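You operate a simulated robot arm through the tools that you are given. There is no shell and no other tool. Be economical: measure what you need, move in short steps, check, and stop when the job is done.

Carry out the task below with a simulated robot arm. There is one attempt and no reset: what you move stays moved.

JOB
Shut the upper drawer. Open the large drawer, take the muller from the top of light box p24 and leave it in the inside of drawer t28 and shut the drawer again. Fetch the thin brush from the rack by the thin brushes and set it on the low shelf p32. Take the pad from the top of the long bench and put it on the top of the stepped rack. Stack the blue tile from the top of the long bench on top of the grey tile. Put the cup in the bottom of the sink. Put one of the tampers from the top of the long bench on the bare top before light box t25. Do these in any order. Set down upright: muller, tamper.

Only the result counts: the job must be done as asked and must still hold three seconds after the hand-in. Knocking over, shifting, dropping, spilling or breaking anything else fails it.

ROBOT AND FRAMES
A 7-joint arm with a two-finger parallel gripper on a trunk, on a base that drives. Base frame: it is fixed to the floor where the robot stands at the start and does not move with it; the origin is under the middle of the robot, x ahead of it, y to its left, z up. Units: m, rad, N and s.
With the tool pointing down near the work surface it reaches from about 0.24 to 0.7 m from the robot's upright axis, wherever it stands. Its first joint turns from -2.897 to 2.897 rad. Places, roughly: bare top before light box T25 (35x23 cm) [-0.78, -1.14, 0.88]; bottom of the sink [3.3, 0.7, 0.7]; cup (11x11x11 cm) [2.1, -1.1, 1]; inside of drawer T28 [-0.6, -0.5, 0.6]; large drawer [-0.6, -0.5, 0.6]; low shelf P32 [1, -0.4, 0.3]; muller (6x6x8 cm) [1.2, -0.5, 1]; pad (7x7x4 cm) [1.3, -1.7, 1]; tamper (8x8x8 cm) [1.6, -0.2, 1]; thin brush (17x3x3 cm) [1.1, -1, 1]; tile [2.25, -1.5, 1]; top of the stepped rack (21x18 cm) [1.6, 0.28, 1.46]; upper drawer [0.6, 0.1, 0.8]. Payload 3.43 kg.
The TCP is the grasp point between the finger pads, 0.034 m short of the fingertips. In the tool frame z runs along the fingers and y along their closing line. Largest opening 0.128 m; finger width 0.024, thickness 0.012; the body of the gripper, 0.048 by 0.13 m, starts 0.096 m behind the TCP.
Orientation is that of the tool frame in the base frame, as a unit quaternion [w, x, y, z]. With the fingers straight down and closing along the base's y, the tool's x points along the base's -x, its y along +y and its z along -z.

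CONTROLS
- The arm moves only by the tool nudge_tool. Its argument "commands" is a list of rows, each an object of numbers (a shift or turn left out is 0, a gripper value left out holds the last): "tx", "ty", "tz": the shift along the tool's x, y, z in m; "ax", "ay", "az": the turn, a rotation vector about the tool's x, y, z in rad; "claw": the gripper command, from -1 (fully open) to 1 (shut), values between in proportion. In form: [{"tx": .., "ty": .., "tz": .., "ax": .., "ay": .., "az": .., "claw": ..}, ...]. A call has 1 to 20 rows; each row is the pose to reach, as a shift and turn from the pose commanded when the call began, along the tool's axes at that moment. Each row takes 0.2 s and may step no farther than 0.05 m and 0.15 rad from the row before; otherwise, or with a gripper value out of range, the whole call is refused. A pose out of reach is approached as far as the arm can. The call stops where the force on the tool passes 40 N (or 10 N more than at its start, if that is more) or the arm is blocked; 0.2 s more then pass. The fingers move at their own pace (about 0.108 m/s each) and stop on an object; they squeeze with about 41 N. The grip force told is the motor's: it shows also when the fingers shut on nothing. Time passes only in rows, and 0.2 s behind the last, so rows that repeat a pose let the fingers close. It gives the time, the measured TCP pose, the force on the tool (base axes), the opening and the grip force at its end, in the units of the frame above (readings bear some noise), with the torque about the TCP (base axes, N m) and any sound that the robot's microphone picked up, and new pictures: "pictures" is both (left out), scene, wrist or none.
- Cameras (640 x 400 px; columns grow to the right, rows downward): "scene" is now at [-0.0504, 0.0987, 1.4153]; the picture's right is [-0.86, -0.50, 0.00], its down [-0.43, 0.73, -0.53] and it looks along [0.27, -0.46, -0.85] (base axes); focal length 214 px, centre (320, 200). "wrist" rides on the gripper at [0.076, -0.011, -0.16] in the tool frame; the picture's right is [0.15, 0.99, 0.00], its down [-0.88, 0.13, -0.46] and it looks along [-0.45, 0.07, 0.89] (tool axes); focal length 234 px, centre (320, 200). There is no depth. A picture from a camera that has moved, and an enlarged one, comes with that camera's place and axes in the base frame and with its lens. The place of the scene camera against the robot may be out by one fixed shift of up to 0.025 m in any direction.
- slide_trunk(by): slides the trunk up (or, below 0, down) by that many m; the arm and the scene camera ride with it, the base frame stays. It gives what a move gives, with no picture.
- base_move(legs): drives the robot by 1 to 6 legs, each [ahead, left, turn to the left] in m, m and rad, along the robot's own axes; the way and the turn of a leg run together, so that a leg with both is an arc; at most 1.5 m and 3.142 rad a leg. The arm and the cameras ride along, it lands a little off, and it stops where it bumps. It gives what a move gives, and a new picture of the scene camera.
- pan_tilt(pan, tilt): turns the head with the scene camera to pan (to the left, within 1.501 rad either way) and tilt (down, from -0.506 to 1.204), counted from straight ahead of the robot. It gives what a move gives, and a new picture of the scene camera.
- enlarge(camera, box): a new picture of the part [left, top, right, bottom] of that camera's present view, enlarged. No time passes.
- job_done(): hands the job in; it is judged then, once.

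Go step by step. Nothing tells you exact positions but the pictures and the camera data: compare them with the known pose of the tool, close in by small moves and look again before you grip or let go. The budget is 217 turns and 260 pictures, counting those below and the enlarged ones. Unless the task says otherwise, let go and move clear before handing in, and close with one line.

The tools are called after "Request:" as a command line: name --argument value ..., lists and objects as JSON in quotes. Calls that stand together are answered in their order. nudge_tool: Moves the arm, as the interface text tells. Its arguments: {"type":"object","properties":{"commands":{"type":"array"},"pictures":{"type":"string","enum":["both","scene","wrist","none"]}},"required":["commands"]} The other tools are called the same way: slide_trunk (by) slides the trunk up or down; base_move (legs) drives the base; pan_tilt (pan, tilt) turns the head that bears the scene camera; enlarge (camera, box) takes an enlarged picture of a part of a camera's view; job_done () hands the job in.

At the start:

```text
time: 0.0
tool_pos: [0.205, -0.3363, 1.0192]
tool_rot: [0.0, 0.0, 1.0, 0.001]
ft_force: [1.2, -0.5, -0.1]
torque: [-0.01, 0.02, 0.01]
opening: 0.1279
gripper_force: 0.0
trunk travel left (down, up): [-0.15, 0.174]
robot x, y, heading: [0.0022, -0.0017, -0.003]
head pan, tilt: [-1.045, 1.012]
```

scene: 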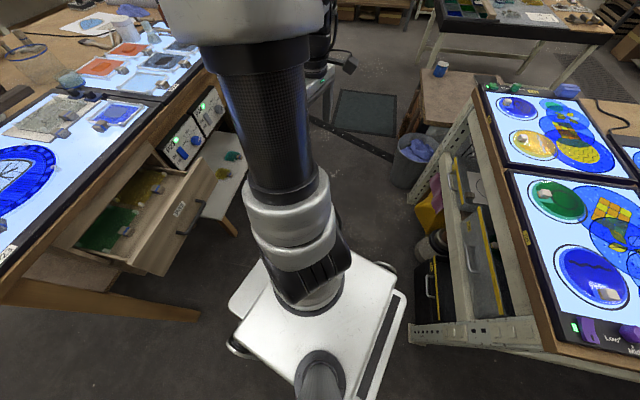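
wrist: 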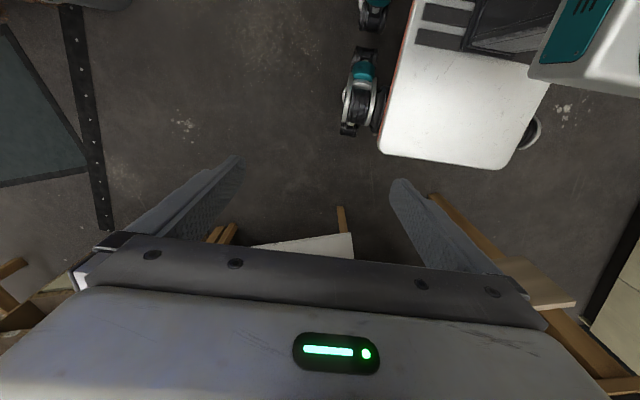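

I see a workshop: the open upper drawer under a bench on the left, and a light bench with drawers on the right. I'll look around first.

Request:
pan_tilt --pan 0 --tilt 0.5

Request:
pan_tilt --pan -0.8 --tilt 0.35

Request:
pan_tilt --pan -1.5 --tilt 0.6

Request:
pan_tilt --pan 1.0 --tilt 0.5

```text
time: 1.3
tool_pos: [0.2036, -0.3347, 1.02]
tool_rot: [0.0, 0.0, 1.0, 0.0]
ft_force: [0.9, 0.4, 0.8]
torque: [0.03, -0.01, 0.02]
opening: 0.128
gripper_force: 0.1
trunk travel left (down, up): [-0.15, 0.174]
robot x, y, heading: [-0.0027, 0.0049, -0.003]
head pan, tilt: [0.0, 0.499]
camera scene: at [0.006, 0.1582, 1.4571], right [0.0, -1.0, 0.0], down [-0.48, 0.0, -0.88], along [0.88, 0.0, -0.48], focal length 214 px, centre (320, 200)
```

scene: 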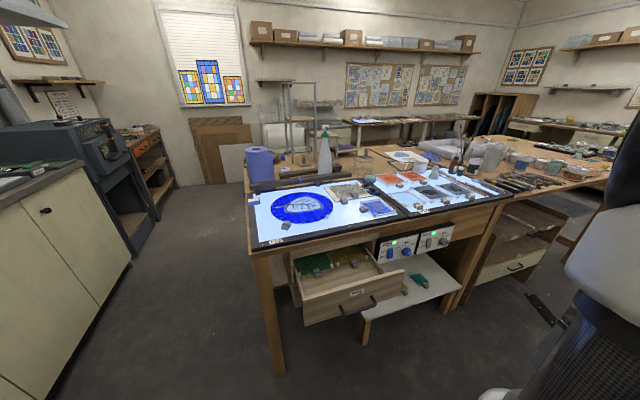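

```text
time: 2.4
tool_pos: [0.2041, -0.3355, 1.0202]
tool_rot: [-0.001, 0.0, 1.0, 0.0]
ft_force: [-0.6, 0.3, -0.1]
torque: [0.01, 0.02, 0.0]
opening: 0.1279
gripper_force: 0.1
trunk travel left (down, up): [-0.15, 0.174]
robot x, y, heading: [0.0014, -0.0003, 0.0]
head pan, tilt: [-0.799, 0.351]
camera scene: at [-0.02, 0.0916, 1.4708], right [-0.72, -0.7, 0.0], down [-0.24, 0.25, -0.94], along [0.66, -0.67, -0.34], focal length 214 px, centre (320, 200)
```

scene: 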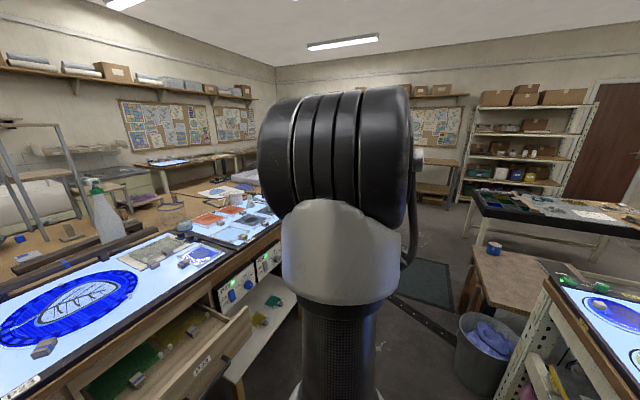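

```text
time: 3.5
tool_pos: [0.2032, -0.336, 1.02]
tool_rot: [0.0, 0.0, 1.0, 0.0]
ft_force: [0.5, 0.2, 0.1]
torque: [0.0, -0.02, -0.03]
opening: 0.1281
gripper_force: 0.0
trunk travel left (down, up): [-0.15, 0.174]
robot x, y, heading: [0.0008, -0.0013, -0.004]
head pan, tilt: [-1.499, 0.6]
camera scene: at [-0.0786, 0.0701, 1.4481], right [-1.0, -0.07, 0.0], down [-0.04, 0.56, -0.83], along [0.06, -0.82, -0.56], focal length 214 px, centre (320, 200)
```

scene: 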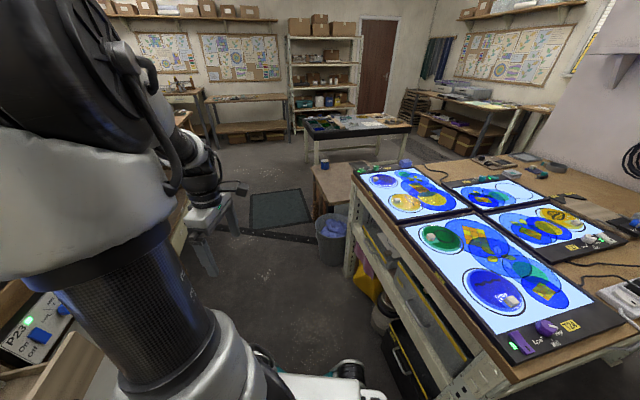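

```text
time: 5.8
tool_pos: [0.2032, -0.3365, 1.0208]
tool_rot: [0.0, 0.0, 1.0, 0.0]
ft_force: [-1.0, 0.2, -0.2]
torque: [0.01, 0.03, -0.01]
opening: 0.1277
gripper_force: 0.0
trunk travel left (down, up): [-0.15, 0.174]
robot x, y, heading: [-0.0013, -0.0012, -0.004]
head pan, tilt: [1.0, 0.499]
camera scene: at [-0.0358, 0.2348, 1.4572], right [0.84, -0.54, 0.0], down [-0.26, -0.4, -0.88], along [0.47, 0.74, -0.48], focal length 214 px, centre (320, 200)
```

scene: 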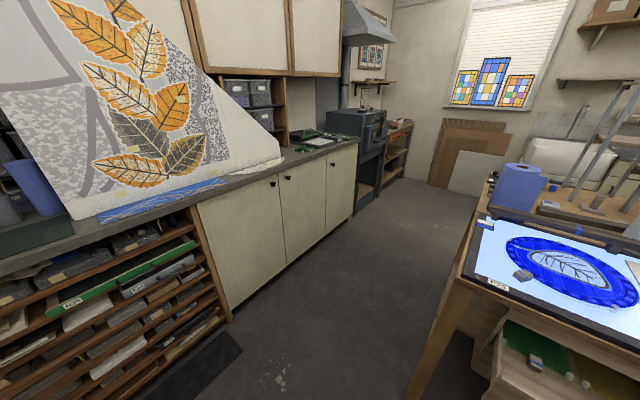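

The long bench lies ahead, with light boxes p23/p24; the T bench is behind on the right. I'll enlarge the long bench.

Request:
pan_tilt --pan -0.2 --tilt 0.5

Request:
enlarge --camera "scene" --box '[160, 100, 400, 250]'

Request:
enlarge --camera "scene" --box '[300, 60, 540, 210]'

```text
time: 7.2
tool_pos: [0.2041, -0.335, 1.0195]
tool_rot: [-0.001, 0.001, 1.0, 0.0]
ft_force: [0.8, -0.1, -0.9]
torque: [0.0, 0.02, -0.02]
opening: 0.1283
gripper_force: 0.1
trunk travel left (down, up): [-0.15, 0.174]
robot x, y, heading: [-0.0034, -0.0009, 0.002]
head pan, tilt: [-0.201, 0.499]
camera scene: at [0.0042, 0.1402, 1.4572], right [-0.2, -0.98, 0.0], down [-0.47, 0.1, -0.88], along [0.86, -0.17, -0.48], focal length 214 px, centre (320, 200)
```

scene: 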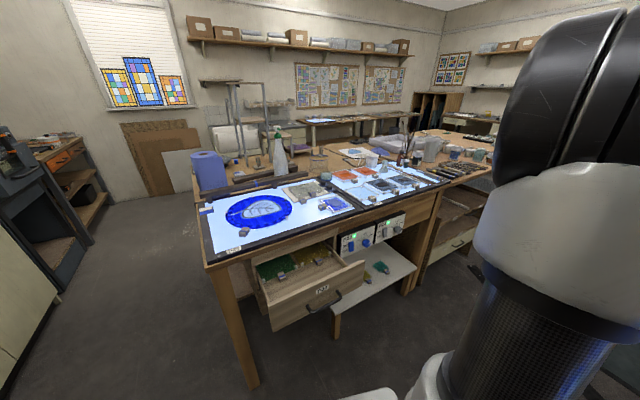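

```text
2.67 times, centred on (280, 175) of scene
camera zoom: at [0.0042, 0.1402, 1.4572], right [-0.2, -0.98, 0.0], down [-0.47, 0.1, -0.88], along [0.86, -0.17, -0.48], focal length 572 px, centre (427, 267)
```

zoom: 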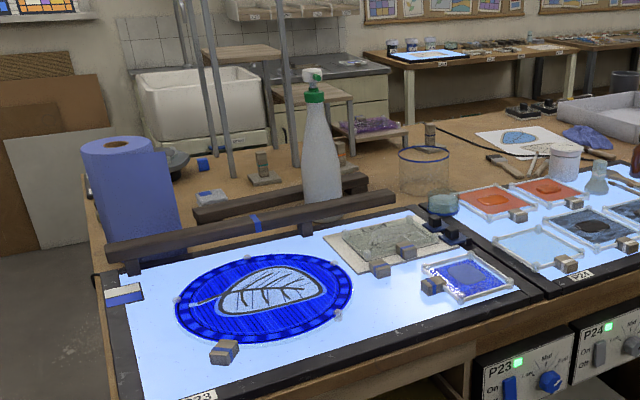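

```text
2.67 times, centred on (420, 135) of scene
camera zoom: at [0.0042, 0.1402, 1.4572], right [-0.2, -0.98, 0.0], down [-0.47, 0.1, -0.88], along [0.86, -0.17, -0.48], focal length 572 px, centre (53, 373)
```

zoom: 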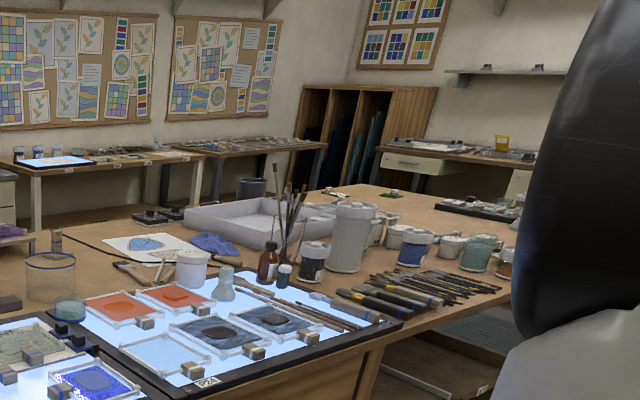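

Now I'll look closer at the open drawer ahead.

Request:
pan_tilt --pan 0 --tilt 0.9

Request:
enlarge --camera "scene" --box '[240, 120, 480, 270]'

```text
time: 8.0
tool_pos: [0.2041, -0.3365, 1.0204]
tool_rot: [0.0, 0.001, 1.0, -0.001]
ft_force: [-0.5, -0.3, 0.3]
torque: [0.02, 0.02, -0.02]
opening: 0.1282
gripper_force: 0.1
trunk travel left (down, up): [-0.15, 0.174]
robot x, y, heading: [0.0002, 0.0001, -0.002]
head pan, tilt: [0.0, 0.901]
camera scene: at [-0.0095, 0.1583, 1.4234], right [0.0, -1.0, 0.0], down [-0.78, 0.0, -0.62], along [0.62, 0.0, -0.78], focal length 214 px, centre (320, 200)
```

scene: 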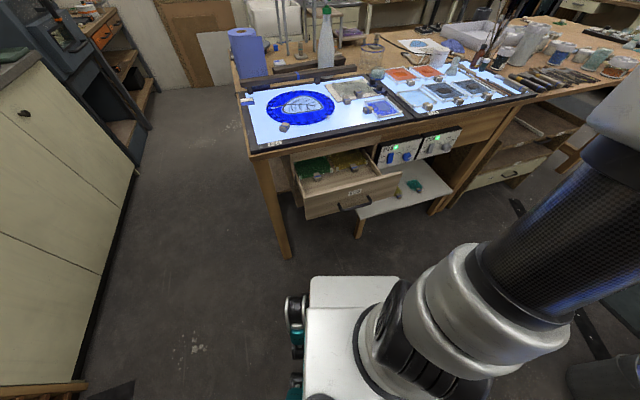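

```text
2.67 times, centred on (360, 195) of scene
camera zoom: at [-0.0095, 0.1583, 1.4234], right [0.0, -1.0, 0.0], down [-0.78, 0.0, -0.62], along [0.62, 0.0, -0.78], focal length 572 px, centre (213, 213)
```

zoom: 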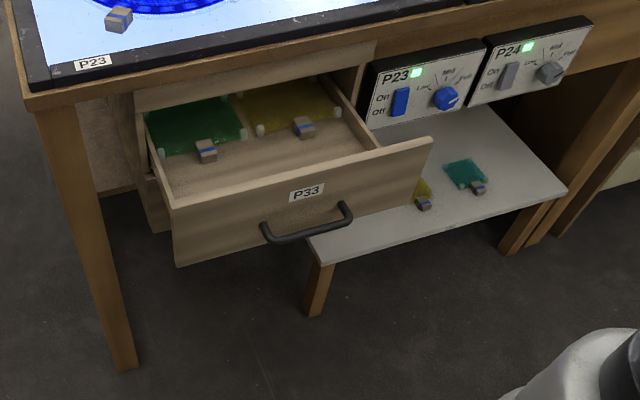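

The drawer P33 front is about x≈0.55, slanted by about 17°. I'll back up a little, close the gripper and pitch it forward to push.

Request:
base_move --legs '[[-0.1, 0, 0]]'

Request:
nudge_tool --commands '[{"tx": -0.0245, "ty": 0.0336, "tz": 0.017, "ay": -0.105, "claw": 1}, {"tx": -0.049, "ty": 0.0672, "tz": 0.034, "ay": -0.21}, {"tx": -0.0735, "ty": 0.1008, "tz": 0.051, "ay": -0.315}, {"tx": -0.098, "ty": 0.1344, "tz": 0.068, "ay": -0.42}, {"tx": -0.1225, "ty": 0.168, "tz": 0.085, "ay": -0.525}, {"tx": -0.147, "ty": 0.2016, "tz": 0.102, "ay": -0.63}, {"tx": -0.1715, "ty": 0.2352, "tz": 0.119, "ay": -0.735}, {"tx": -0.196, "ty": 0.2688, "tz": 0.136, "ay": -0.84}, {"tx": -0.2205, "ty": 0.3024, "tz": 0.153, "ay": -0.945}, {"tx": -0.245, "ty": 0.336, "tz": 0.17, "ay": -1.05}]'

```text
time: 9.2
tool_pos: [0.1049, -0.3349, 1.0198]
tool_rot: [0.001, -0.001, 1.0, 0.0]
ft_force: [0.1, 0.6, -0.5]
torque: [-0.03, 0.02, -0.01]
opening: 0.1278
gripper_force: 0.0
trunk travel left (down, up): [-0.15, 0.174]
robot x, y, heading: [-0.0999, -0.0005, 0.002]
head pan, tilt: [0.0, 0.901]
camera scene: at [-0.1105, 0.1581, 1.4233], right [0.0, -1.0, 0.0], down [-0.78, 0.0, -0.62], along [0.62, 0.0, -0.78], focal length 214 px, centre (320, 200)
```

scene: 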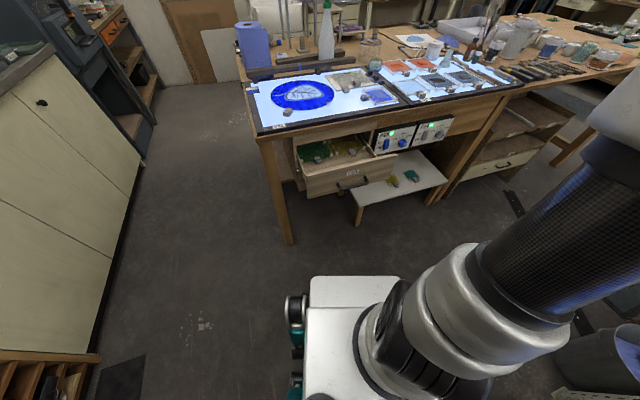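

```text
time: 11.4
tool_pos: [0.3789, -0.039, 0.8538]
tool_rot: [0.454, 0.0, 0.891, 0.001]
ft_force: [0.6, -0.4, -0.6]
torque: [0.06, 0.01, 0.05]
opening: 0.0
gripper_force: 33.0
out of reach, approached as far as the arm can: row 5, 6, 7, 8, 9, 10
trunk travel left (down, up): [-0.15, 0.174]
robot x, y, heading: [-0.1044, -0.0007, 0.005]
head pan, tilt: [0.0, 0.901]
camera scene: at [-0.1101, 0.1566, 1.4236], right [0.0, -1.0, 0.0], down [-0.78, 0.0, -0.62], along [0.62, 0.0, -0.78], focal length 214 px, centre (320, 200)
camera wrist: at [0.2038, -0.0493, 0.8849], right [-0.09, 0.99, -0.12], down [0.15, 0.13, 0.98], along [0.99, 0.07, -0.16], focal length 234 px, centre (320, 200)
```

scene: 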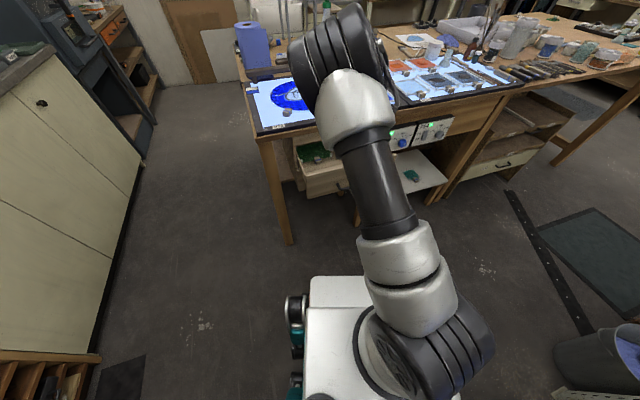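
wrist: 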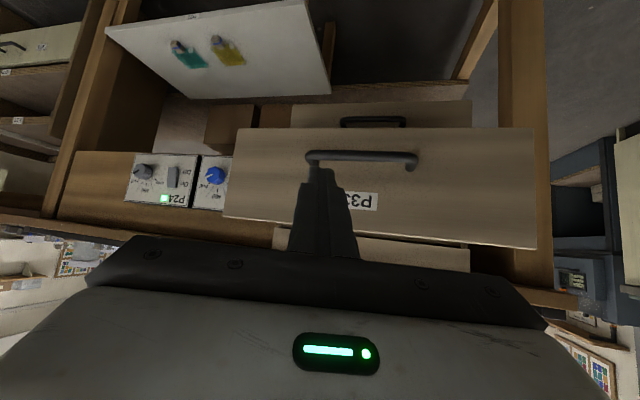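

P33's face spans z≈0.70–0.87 with the handle near z 0.765. I'll push above the handle, along the face normal.

Request:
nudge_tool --commands '[{"ty": 0.02, "tz": 0.012}, {"ty": 0.05, "tz": 0.025}, {"tx": -0.0169, "ty": 0.0589, "tz": 0.0482}, {"tx": -0.0337, "ty": 0.0678, "tz": 0.0715}, {"tx": -0.0506, "ty": 0.0767, "tz": 0.0947}, {"tx": -0.0674, "ty": 0.0856, "tz": 0.118}, {"tx": -0.0843, "ty": 0.0945, "tz": 0.1412}]'

```text
time: 13.0
tool_pos: [0.5418, 0.0547, 0.8348]
tool_rot: [0.454, -0.001, 0.891, 0.001]
ft_force: [0.6, -0.1, -0.2]
torque: [0.03, 0.04, -0.02]
opening: 0.0
gripper_force: 32.9
trunk travel left (down, up): [-0.15, 0.174]
robot x, y, heading: [-0.1035, -0.0008, 0.004]
head pan, tilt: [0.0, 0.901]
camera scene: at [-0.1106, 0.1581, 1.4233], right [0.0, -1.0, 0.0], down [-0.78, 0.0, -0.62], along [0.62, 0.0, -0.78], focal length 214 px, centre (320, 200)
camera wrist: at [0.3661, 0.0436, 0.8659], right [-0.09, 0.99, -0.12], down [0.15, 0.13, 0.98], along [0.98, 0.07, -0.16], focal length 234 px, centre (320, 200)
```

scene: 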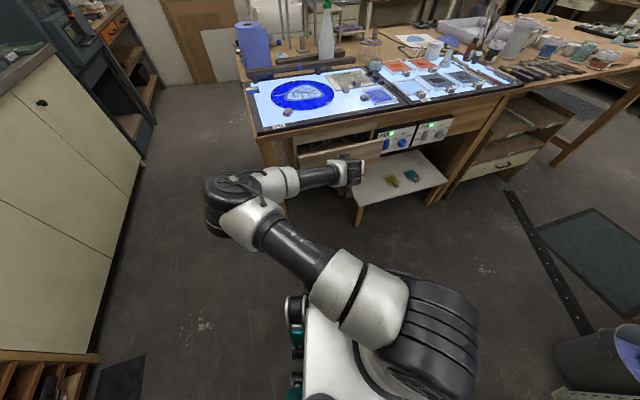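
wrist: 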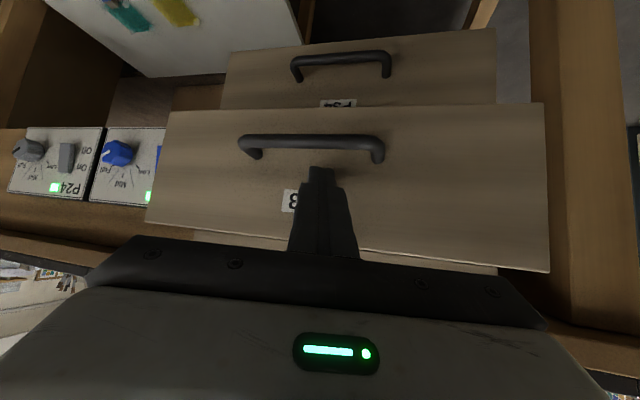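

It's sliding in or about to; continue pushing.

Request:
nudge_tool --commands '[{"tx": -0.0169, "ty": 0.0089, "tz": 0.0233}, {"tx": -0.0337, "ty": 0.0178, "tz": 0.0465}, {"tx": -0.0506, "ty": 0.0267, "tz": 0.0697}, {"tx": -0.0674, "ty": 0.0356, "tz": 0.093}, {"tx": -0.0843, "ty": 0.0445, "tz": 0.1162}, {"tx": -0.1011, "ty": 0.0534, "tz": 0.1395}, {"tx": -0.118, "ty": 0.0623, "tz": 0.1627}]'

```text
time: 13.8
tool_pos: [0.6176, 0.0799, 0.8357]
tool_rot: [0.452, -0.001, 0.892, -0.001]
ft_force: [-23.9, -0.3, 13.5]
torque: [0.14, -0.18, 0.26]
opening: 0.0
gripper_force: 32.9
trunk travel left (down, up): [-0.15, 0.174]
robot x, y, heading: [-0.1031, -0.0003, 0.008]
head pan, tilt: [0.0, 0.901]
stopped in row 4: the force on the tool passed its limit at 73 N (the readings are from after the stop); the commanded pose is now the measured one
camera scene: at [-0.114, 0.1581, 1.4236], right [0.0, -1.0, 0.0], down [-0.78, 0.0, -0.62], along [0.62, 0.0, -0.78], focal length 214 px, centre (320, 200)
camera wrist: at [0.443, 0.0682, 0.8697], right [-0.09, 0.99, -0.12], down [0.15, 0.13, 0.98], along [0.98, 0.07, -0.16], focal length 234 px, centre (320, 200)
```

scene: 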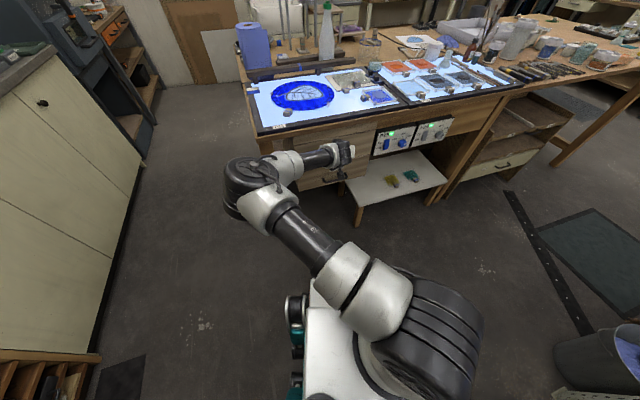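
wrist: 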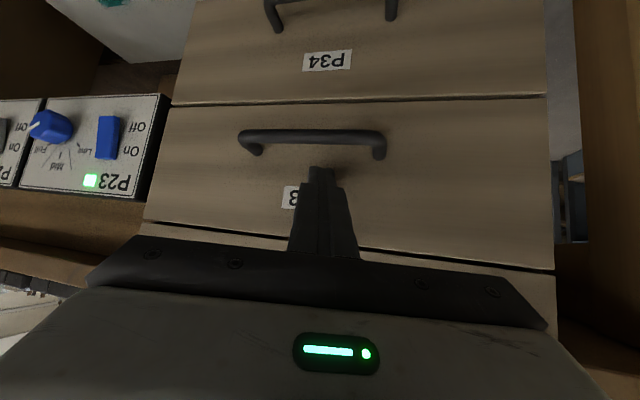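

The drawer P33 is flush. I'll retract and turn the tool back down.

Request:
nudge_tool --commands '[{"tx": 0.0225, "ty": -0.0119, "tz": -0.031}, {"tx": 0.045, "ty": -0.0237, "tz": -0.062}, {"tx": 0.0675, "ty": -0.0356, "tz": -0.093}, {"tx": 0.0675, "ty": -0.0356, "tz": -0.123, "ay": 0.1}, {"tx": 0.0575, "ty": -0.0356, "tz": -0.153, "ay": 0.2}, {"tx": 0.0475, "ty": -0.0356, "tz": -0.183, "ay": 0.3}, {"tx": 0.0375, "ty": -0.0356, "tz": -0.213, "ay": 0.4}, {"tx": 0.0275, "ty": -0.0356, "tz": -0.243, "ay": 0.5}, {"tx": 0.0175, "ty": -0.0356, "tz": -0.273, "ay": 0.6}, {"tx": 0.0075, "ty": -0.0356, "tz": -0.303, "ay": 0.75}, {"tx": 0.0075, "ty": -0.0356, "tz": -0.303, "ay": 0.9425}]' --pictures "scene"

```text
refused: row 11 steps farther than a row can; nothing moved
```

Request:
nudge_tool --commands '[{"tx": 0.0225, "ty": -0.0119, "tz": -0.031}, {"tx": 0.045, "ty": -0.0237, "tz": -0.062}, {"tx": 0.0675, "ty": -0.0356, "tz": -0.093}, {"tx": 0.0675, "ty": -0.0356, "tz": -0.123, "ay": 0.1}, {"tx": 0.0575, "ty": -0.0356, "tz": -0.153, "ay": 0.2}, {"tx": 0.0475, "ty": -0.0356, "tz": -0.183, "ay": 0.3}, {"tx": 0.0375, "ty": -0.0356, "tz": -0.213, "ay": 0.4}, {"tx": 0.0275, "ty": -0.0356, "tz": -0.243, "ay": 0.5}, {"tx": 0.0175, "ty": -0.0356, "tz": -0.273, "ay": 0.6}, {"tx": 0.0075, "ty": -0.0356, "tz": -0.303, "ay": 0.7}, {"tx": 0.0075, "ty": -0.0356, "tz": -0.303, "ay": 0.82}, {"tx": 0.0075, "ty": -0.0356, "tz": -0.303, "ay": 0.9425}]' --pictures "scene"

Request:
enlarge --camera "scene" --box '[240, 80, 480, 230]'

```text
time: 16.4
tool_pos: [0.3716, 0.0462, 1.0086]
tool_rot: [-0.005, -0.001, 1.0, -0.002]
ft_force: [-0.5, 0.5, 0.6]
torque: [-0.06, 0.01, 0.04]
opening: 0.0
gripper_force: 32.8
trunk travel left (down, up): [-0.15, 0.174]
robot x, y, heading: [-0.0996, 0.0023, 0.003]
head pan, tilt: [0.0, 0.901]
camera scene: at [-0.1108, 0.1581, 1.4233], right [0.0, -1.0, 0.0], down [-0.78, 0.0, -0.62], along [0.62, 0.0, -0.78], focal length 214 px, centre (320, 200)
```

scene: 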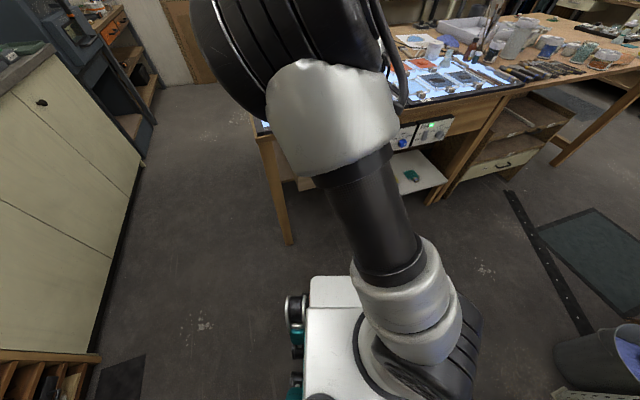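

```text
2.67 times, centred on (360, 155) of scene
camera zoom: at [-0.1108, 0.1581, 1.4233], right [0.0, -1.0, 0.0], down [-0.78, 0.0, -0.62], along [0.62, 0.0, -0.78], focal length 572 px, centre (213, 320)
```

zoom: 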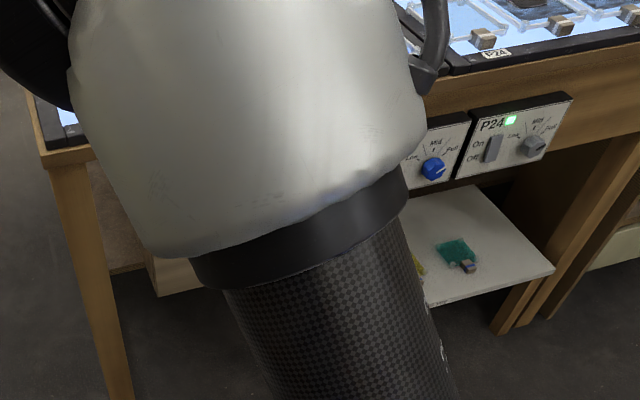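

Arm hides the drawer for now; I'll verify later. Next I drive along the aisle to the brushes.

Request:
base_move --legs '[[0.1, -0.6, 0], [0.3, -0.5, 0], [0, 0, 0.3]]'

Request:
pan_tilt --pan 0.5 --tilt 0.7

Request:
pan_tilt --pan -0.7 --tilt 0.5

```text
time: 20.2
tool_pos: [0.4322, -0.2876, 1.0094]
tool_rot: [-0.005, 0.001, 1.0, 0.0]
ft_force: [-0.4, -0.4, -0.3]
torque: [-0.02, 0.0, -0.04]
opening: 0.0
gripper_force: 32.7
trunk travel left (down, up): [-0.15, 0.174]
robot x, y, heading: [-0.0397, -0.332, -0.005]
head pan, tilt: [0.0, 0.901]
stopped in leg 1: the robot was blocked; the commanded pose is now the measured one
camera scene: at [-0.0509, -0.1717, 1.4233], right [0.0, -1.0, 0.0], down [-0.78, 0.0, -0.62], along [0.62, 0.0, -0.78], focal length 214 px, centre (320, 200)
```

scene: 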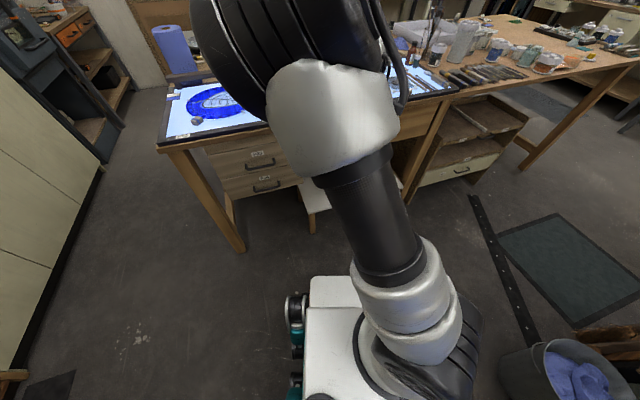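

```text
time: 21.1
tool_pos: [0.4309, -0.2869, 1.0084]
tool_rot: [-0.005, 0.002, 1.0, -0.001]
ft_force: [-0.5, 1.0, -0.2]
torque: [0.02, 0.02, 0.04]
opening: 0.0
gripper_force: 33.1
trunk travel left (down, up): [-0.15, 0.174]
robot x, y, heading: [-0.0413, -0.3291, -0.001]
head pan, tilt: [0.499, 0.7]
camera scene: at [-0.0518, -0.1311, 1.4394], right [0.48, -0.88, 0.0], down [-0.57, -0.31, -0.76], along [0.67, 0.36, -0.64], focal length 214 px, centre (320, 200)
```

scene: 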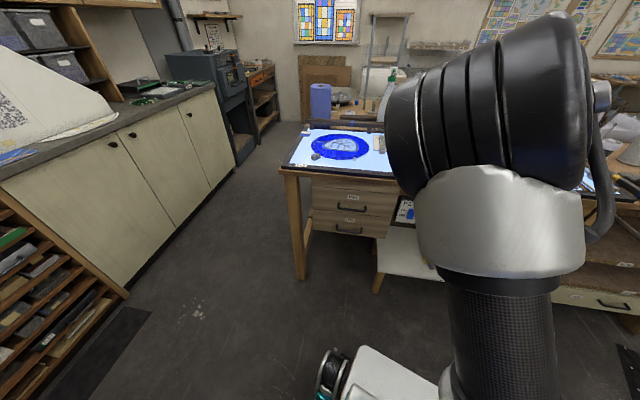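

```text
time: 22.5
tool_pos: [0.4314, -0.2872, 1.0101]
tool_rot: [-0.004, 0.001, 1.0, -0.001]
ft_force: [0.0, -0.7, 0.3]
torque: [0.01, 0.0, 0.0]
opening: 0.0001
gripper_force: 32.9
trunk travel left (down, up): [-0.15, 0.174]
robot x, y, heading: [-0.0418, -0.3313, -0.005]
head pan, tilt: [-0.7, 0.499]
camera scene: at [-0.0569, -0.2302, 1.4572], right [-0.64, -0.76, 0.0], down [-0.37, 0.31, -0.88], along [0.67, -0.57, -0.48], focal length 214 px, centre (320, 200)
```

scene: 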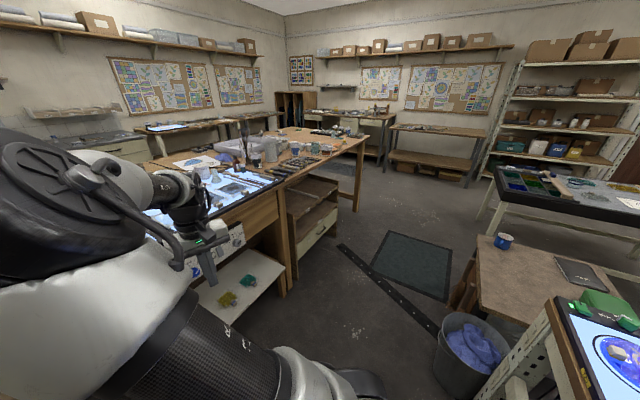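

The drawer P33 is shut. The base rear bumped the T bench; I go ahead first, then along the aisle.

Request:
base_move --legs '[[0.25, 0, 0], [0.0, -0.3, 0.0], [0.15, -0.45, 0.0], [0, 0, 0.3]]'

Request:
pan_tilt --pan -0.3 --tilt 0.7

```text
time: 29.3
tool_pos: [0.727, -0.7435, 1.0091]
tool_rot: [-0.004, 0.003, 1.0, -0.001]
ft_force: [-0.4, -1.4, 0.3]
torque: [0.0, 0.02, 0.0]
opening: 0.0001
gripper_force: 33.3
trunk travel left (down, up): [-0.15, 0.174]
robot x, y, heading: [0.2498, -0.7815, 0.002]
head pan, tilt: [-0.7, 0.499]
stopped in leg 3: the robot was blocked; the commanded pose is now the measured one
camera scene: at [0.2392, -0.6843, 1.4572], right [-0.65, -0.76, 0.0], down [-0.36, 0.31, -0.88], along [0.67, -0.57, -0.48], focal length 214 px, centre (320, 200)
```

scene: 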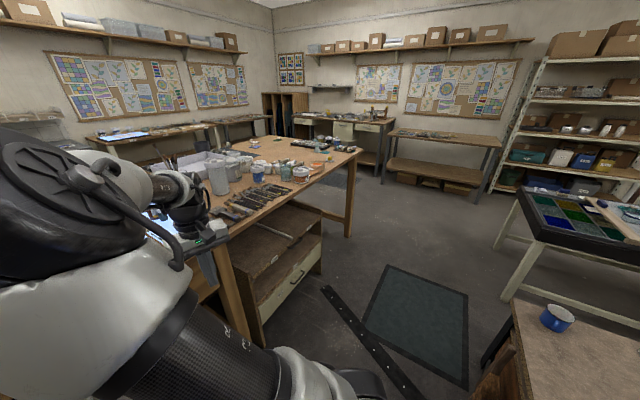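

```text
time: 30.2
tool_pos: [0.7265, -0.743, 1.009]
tool_rot: [-0.004, 0.004, 1.0, -0.001]
ft_force: [-0.2, -0.4, -0.1]
torque: [0.01, 0.0, -0.01]
opening: 0.0001
gripper_force: 33.4
trunk travel left (down, up): [-0.15, 0.174]
robot x, y, heading: [0.253, -0.7852, -0.001]
head pan, tilt: [-0.3, 0.7]
camera scene: at [0.2508, -0.6509, 1.4395], right [-0.3, -0.95, 0.0], down [-0.61, 0.19, -0.77], along [0.73, -0.23, -0.64], focal length 214 px, centre (320, 200)
```

scene: 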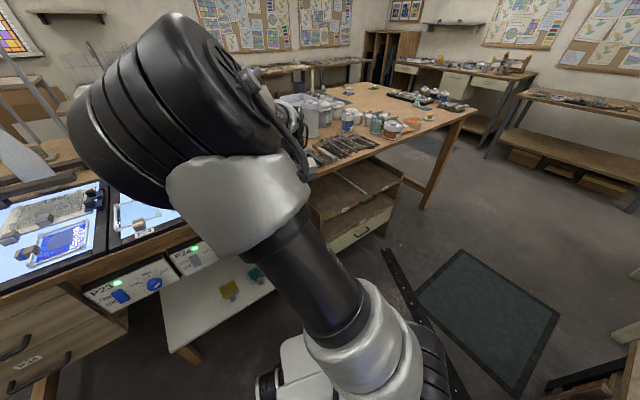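

Blocked again; I look to the right side to find the obstacle.

Request:
pan_tilt --pan -1.5 --tilt 0.95

```text
time: 31.6
tool_pos: [0.7275, -0.743, 1.0085]
tool_rot: [-0.004, 0.004, 1.0, -0.001]
ft_force: [-0.6, 0.3, -0.4]
torque: [0.02, -0.01, 0.0]
opening: 0.0
gripper_force: 32.8
trunk travel left (down, up): [-0.15, 0.174]
robot x, y, heading: [0.2553, -0.7846, -0.003]
head pan, tilt: [-1.499, 0.949]
camera scene: at [0.1747, -0.6979, 1.4197], right [-1.0, -0.07, 0.0], down [-0.06, 0.81, -0.58], along [0.04, -0.58, -0.81], focal length 214 px, centre (320, 200)
```

scene: 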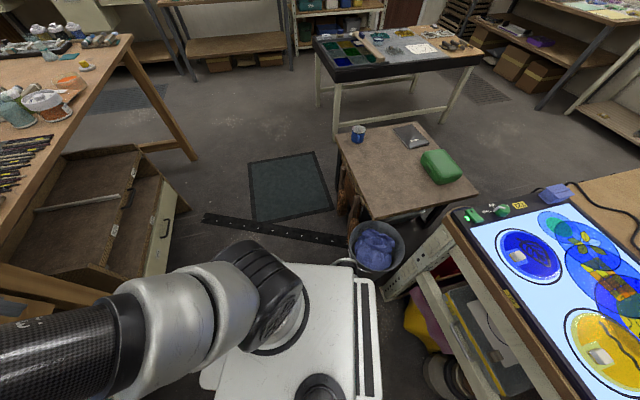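

The bin is just off the rear right corner. I go forward then right.

Request:
base_move --legs '[[0.18, 0.02, 0], [0.1, -0.35, 0], [0, 0, 0.3]]'

Request:
pan_tilt --pan -0.3 --tilt 0.7

```text
time: 37.7
tool_pos: [0.9746, -0.9485, 1.0099]
tool_rot: [-0.003, -0.14, 0.99, -0.002]
ft_force: [0.2, -0.7, -0.1]
torque: [0.01, -0.04, 0.0]
opening: 0.0001
gripper_force: 32.7
trunk travel left (down, up): [-0.15, 0.174]
robot x, y, heading: [0.5314, -1.1217, 0.282]
head pan, tilt: [-1.499, 0.949]
camera scene: at [0.4381, -1.0638, 1.4197], right [-0.94, -0.35, 0.0], down [-0.28, 0.76, -0.58], along [0.2, -0.55, -0.81], focal length 214 px, centre (320, 200)
```

scene: 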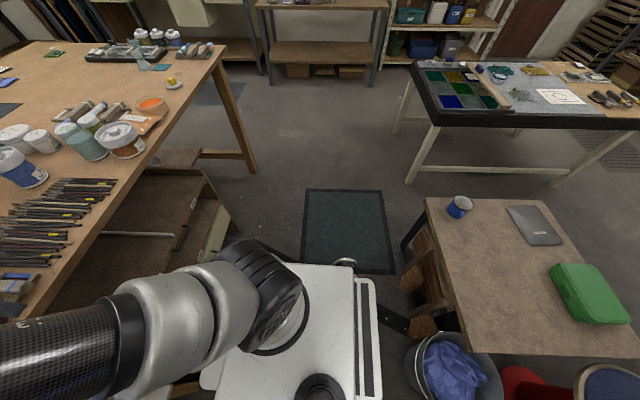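

```text
time: 39.1
tool_pos: [0.9746, -0.9482, 1.0092]
tool_rot: [-0.002, -0.14, 0.99, -0.001]
ft_force: [0.0, -0.2, 0.0]
torque: [0.02, -0.02, 0.0]
opening: 0.0002
gripper_force: 33.3
trunk travel left (down, up): [-0.15, 0.174]
robot x, y, heading: [0.535, -1.123, 0.286]
head pan, tilt: [-0.3, 0.7]
camera scene: at [0.4977, -0.997, 1.4394], right [-0.02, -1.0, 0.0], down [-0.64, 0.01, -0.76], along [0.76, -0.01, -0.64], focal length 214 px, centre (320, 200)
```

scene: 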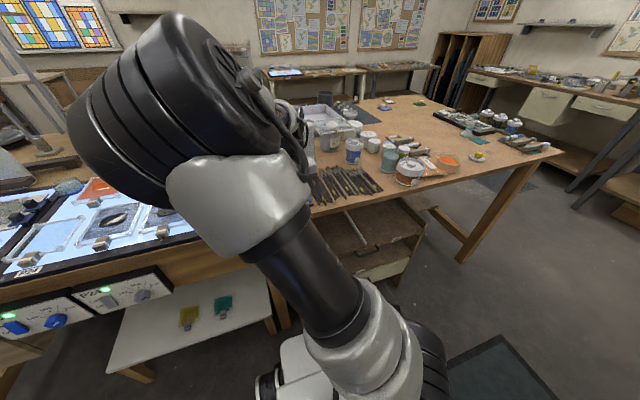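

I raise the tool and open it, then look at the brushes with the wrist camera.

Request:
nudge_tool --commands '[{"tz": -0.05, "claw": -0.5}, {"tz": -0.1}, {"tz": -0.14, "ty": -0.04}]'

Request:
enlarge --camera "scene" --box '[290, 100, 450, 200]'

```text
refused: row 3 steps farther than a row can; nothing moved
```

```text
4.00 times, centred on (370, 150) of scene
camera zoom: at [0.4977, -0.997, 1.4394], right [-0.02, -1.0, 0.0], down [-0.64, 0.01, -0.76], along [0.76, -0.01, -0.64], focal length 858 px, centre (120, 400)
```

zoom: 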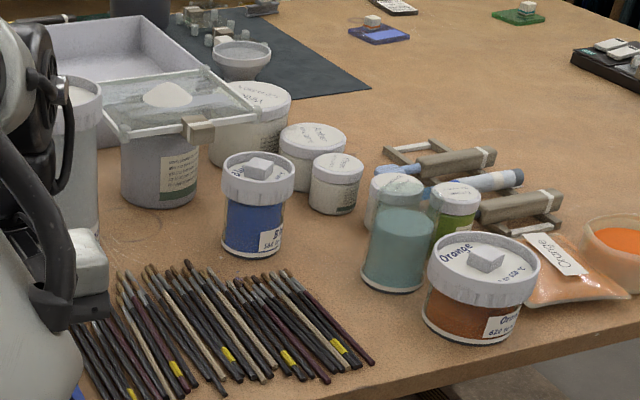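

Request:
nudge_tool --commands '[{"tz": -0.05, "claw": -0.5}, {"tz": -0.1}, {"tz": -0.13, "ty": -0.03}]'

```text
time: 39.9
tool_pos: [0.9843, -0.9751, 1.1422]
tool_rot: [-0.003, -0.14, 0.99, -0.002]
ft_force: [0.1, 0.3, -0.6]
torque: [-0.06, 0.02, 0.0]
opening: 0.0961
gripper_force: 0.1
trunk travel left (down, up): [-0.15, 0.174]
robot x, y, heading: [0.5344, -1.1215, 0.28]
head pan, tilt: [-0.3, 0.7]
camera scene: at [0.4976, -0.9968, 1.4394], right [-0.02, -1.0, 0.0], down [-0.64, 0.01, -0.77], along [0.76, -0.01, -0.64], focal length 214 px, centre (320, 200)
camera wrist: at [0.9151, -1.0068, 1.3012], right [-0.42, 0.91, 0.0], down [0.81, 0.37, 0.45], along [0.41, 0.19, -0.89], focal length 234 px, centre (320, 200)
```

scene: 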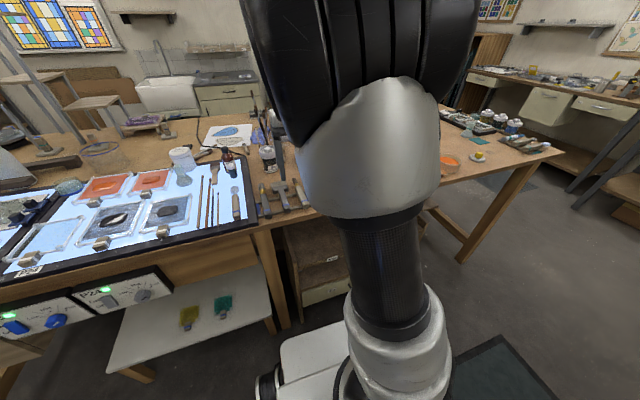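
wrist: 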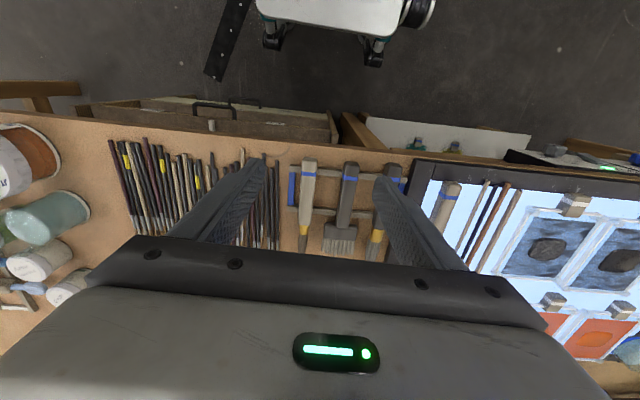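

A small rack with three brushes sits between the thin brush pile and the light box. Enlarge.

Request:
enlarge --camera "wrist" --box '[230, 130, 470, 280]'

Request:
enlarge --camera "scene" --box '[180, 140, 340, 240]'

```text
2.67 times, centred on (350, 205) of wrist
camera zoom: at [0.9151, -1.0068, 1.3012], right [-0.42, 0.91, 0.0], down [0.81, 0.37, 0.45], along [0.41, 0.19, -0.89], focal length 624 px, centre (240, 187)
```

zoom: 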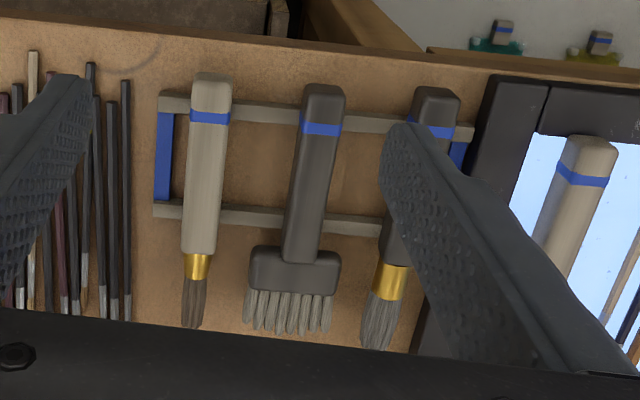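

```text
4.00 times, centred on (260, 190) of scene
camera zoom: at [0.4976, -0.9968, 1.4394], right [-0.02, -1.0, 0.0], down [-0.64, 0.01, -0.77], along [0.76, -0.01, -0.64], focal length 858 px, centre (560, 240)
```

zoom: 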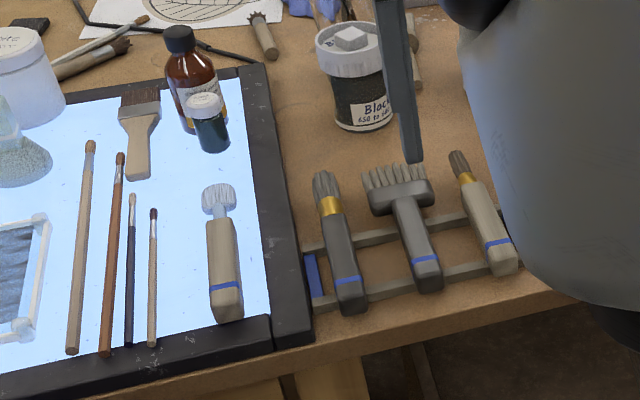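

The target is the light-wooden pointed brush nearest the pile, near (1.06,-0.96). I move above it and look again.

Request:
nudge_tool --commands '[{"tx": -0.026, "ty": -0.0025, "tz": 0.02, "az": -0.03}, {"tx": -0.051, "ty": -0.005, "tz": 0.04, "az": -0.05}, {"tx": -0.077, "ty": -0.0075, "tz": 0.062, "az": -0.07}]' --pictures "wrist"

Request:
enlarge --camera "wrist" --box '[220, 130, 420, 255]'

```text
time: 40.7
tool_pos: [1.0602, -0.9612, 1.079]
tool_rot: [-0.004, -0.175, 0.985, -0.001]
ft_force: [0.1, 0.2, 0.6]
torque: [-0.02, -0.05, 0.01]
opening: 0.096
gripper_force: 0.0
trunk travel left (down, up): [-0.15, 0.174]
robot x, y, heading: [0.5329, -1.1242, 0.284]
head pan, tilt: [-0.3, 0.7]
camera wrist: at [0.9932, -0.9968, 1.2375], right [-0.48, 0.88, 0.0], down [0.78, 0.43, 0.45], along [0.39, 0.21, -0.89], focal length 234 px, centre (320, 200)
```

wrist: 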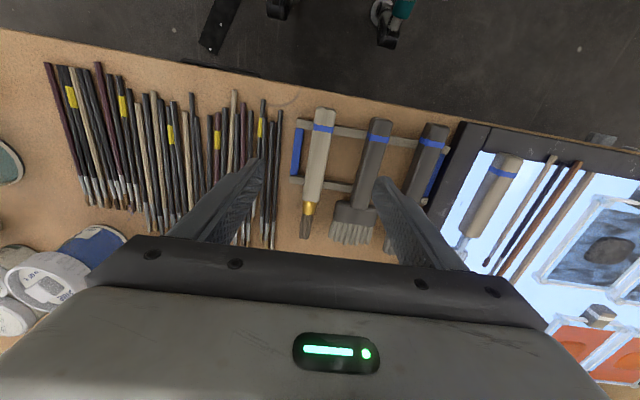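

```text
3.20 times, centred on (320, 192) of wrist
camera zoom: at [0.9932, -0.9968, 1.2375], right [-0.48, 0.88, 0.0], down [0.78, 0.43, 0.45], along [0.39, 0.21, -0.89], focal length 749 px, centre (320, 224)
```

zoom: 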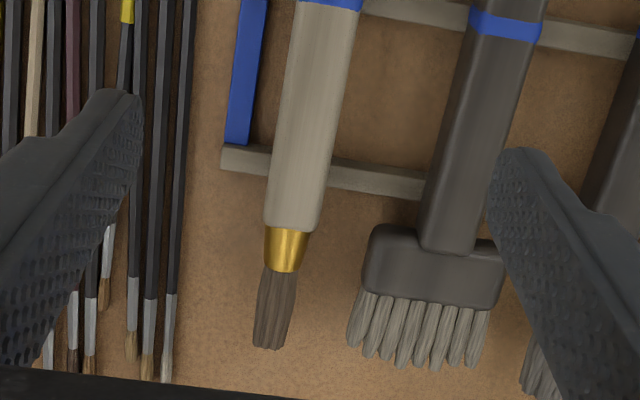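

The handle's centred between the fingers. I narrow the opening to ~0.055 and go down to z 1.02, then look.

Request:
nudge_tool --commands '[{"tx": -0.005, "tz": 0.02, "claw": 0.14}, {"tx": -0.01, "tz": 0.04}, {"tx": -0.01, "tz": 0.058}]' --pictures "wrist"

Request:
enlarge --camera "wrist" --box '[220, 130, 420, 255]'

```text
time: 41.5
tool_pos: [1.0706, -0.9586, 1.0206]
tool_rot: [-0.004, -0.175, 0.985, -0.001]
ft_force: [0.7, 1.3, 0.6]
torque: [-0.05, 0.0, 0.01]
opening: 0.0548
gripper_force: 0.0
trunk travel left (down, up): [-0.15, 0.174]
robot x, y, heading: [0.5352, -1.1236, 0.285]
head pan, tilt: [-0.3, 0.7]
camera wrist: at [1.0015, -0.9943, 1.1797], right [-0.48, 0.88, 0.0], down [0.78, 0.43, 0.45], along [0.39, 0.21, -0.89], focal length 234 px, centre (320, 200)
```

wrist: 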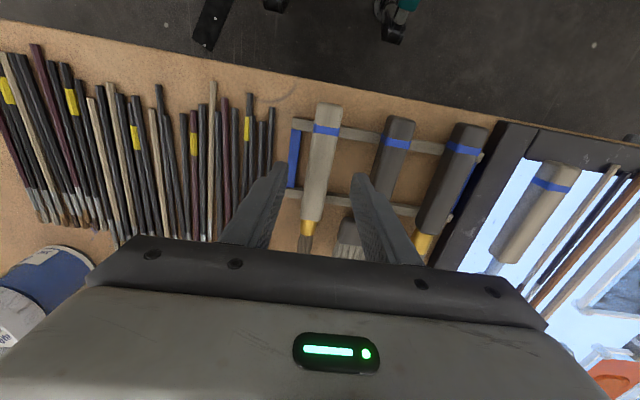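

```text
3.20 times, centred on (320, 192) of wrist
camera zoom: at [1.0015, -0.9943, 1.1797], right [-0.48, 0.88, 0.0], down [0.78, 0.43, 0.45], along [0.39, 0.21, -0.89], focal length 749 px, centre (320, 224)
```

zoom: 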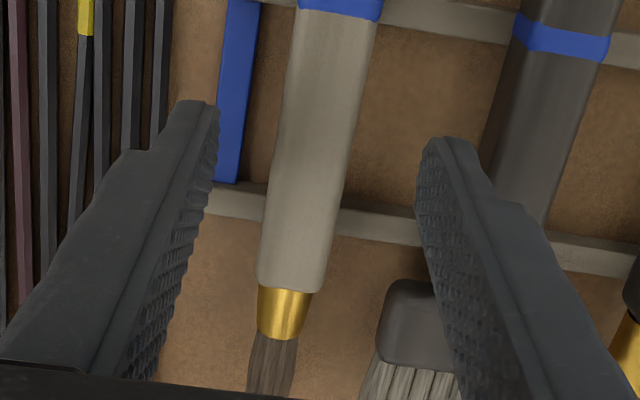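

Centred well. I narrow a bit, descend to z≈0.996 and close.

Request:
nudge_tool --commands '[{"tz": 0.0, "claw": 0.26}, {"tz": 0.0}, {"tz": 0.01}, {"tz": 0.018}, {"tz": 0.025}]' --pictures "none"

Request:
enlarge --camera "wrist" --box '[220, 130, 420, 255]'

```text
time: 42.7
tool_pos: [1.0693, -0.961, 0.9937]
tool_rot: [-0.004, -0.175, 0.985, -0.001]
ft_force: [-0.2, 0.6, -0.5]
torque: [-0.01, 0.03, 0.03]
opening: 0.0473
gripper_force: 0.1
trunk travel left (down, up): [-0.15, 0.174]
robot x, y, heading: [0.5325, -1.1248, 0.284]
head pan, tilt: [-0.3, 0.7]
```

```text
3.20 times, centred on (320, 192) of wrist
camera zoom: at [1.0017, -0.9958, 1.1536], right [-0.48, 0.88, 0.0], down [0.79, 0.43, 0.45], along [0.39, 0.21, -0.89], focal length 749 px, centre (320, 224)
```

zoom: 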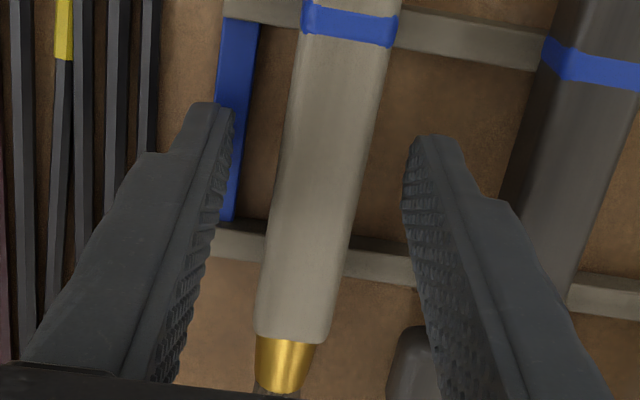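

I close here.

Request:
nudge_tool --commands '[{"claw": 0.5}, {"claw": 0.8}, {"claw": 1}, {"claw": 1}]' --pictures "none"

Request:
enlarge --camera "wrist" --box '[220, 130, 420, 255]'

```text
time: 43.7
tool_pos: [1.0694, -0.96, 0.9937]
tool_rot: [-0.004, -0.175, 0.984, -0.001]
ft_force: [-0.4, -0.9, 0.0]
torque: [-0.01, 0.01, -0.02]
opening: 0.0208
gripper_force: 41.3
trunk travel left (down, up): [-0.15, 0.174]
robot x, y, heading: [0.533, -1.1246, 0.284]
head pan, tilt: [-0.3, 0.7]
```

```text
3.20 times, centred on (320, 192) of wrist
camera zoom: at [1.0017, -0.9954, 1.1537], right [-0.48, 0.88, 0.0], down [0.78, 0.43, 0.45], along [0.39, 0.21, -0.89], focal length 749 px, centre (320, 224)
```

zoom: 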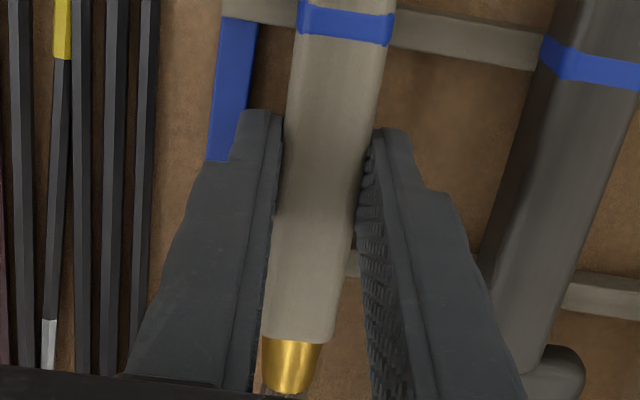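

Gripped (2.1 cm). I lift it and look.

Request:
nudge_tool --commands '[{"tz": -0.01}, {"tz": -0.03}, {"tz": -0.07}, {"tz": -0.12}]'

```text
time: 44.7
tool_pos: [1.0682, -0.9582, 1.1145]
tool_rot: [-0.004, -0.174, 0.985, -0.001]
ft_force: [0.1, -0.2, -0.1]
torque: [0.0, 0.0, 0.01]
opening: 0.0208
gripper_force: 40.9
trunk travel left (down, up): [-0.15, 0.174]
robot x, y, heading: [0.5344, -1.12, 0.283]
head pan, tilt: [-0.3, 0.7]
camera scene: at [0.4977, -0.9969, 1.4394], right [-0.02, -1.0, 0.0], down [-0.64, 0.01, -0.76], along [0.76, -0.01, -0.64], focal length 214 px, centre (320, 200)
camera wrist: at [1.0008, -0.9934, 1.2736], right [-0.48, 0.88, 0.0], down [0.79, 0.43, 0.45], along [0.39, 0.21, -0.89], focal length 234 px, centre (320, 200)
```

scene: 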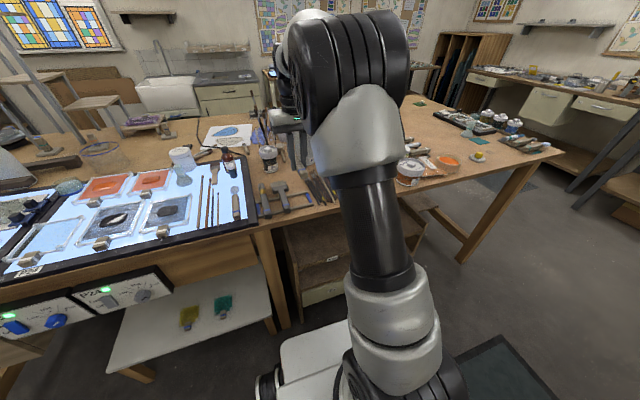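
wrist: 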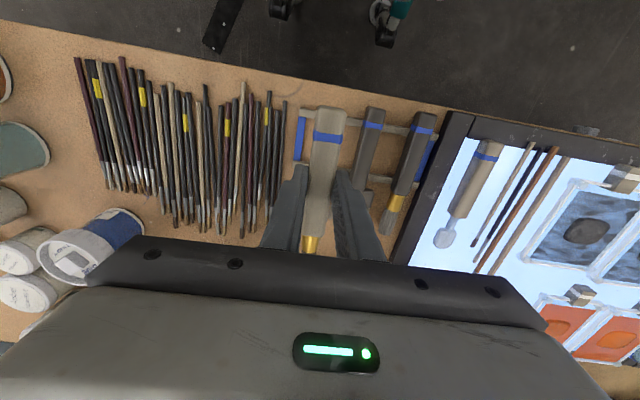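

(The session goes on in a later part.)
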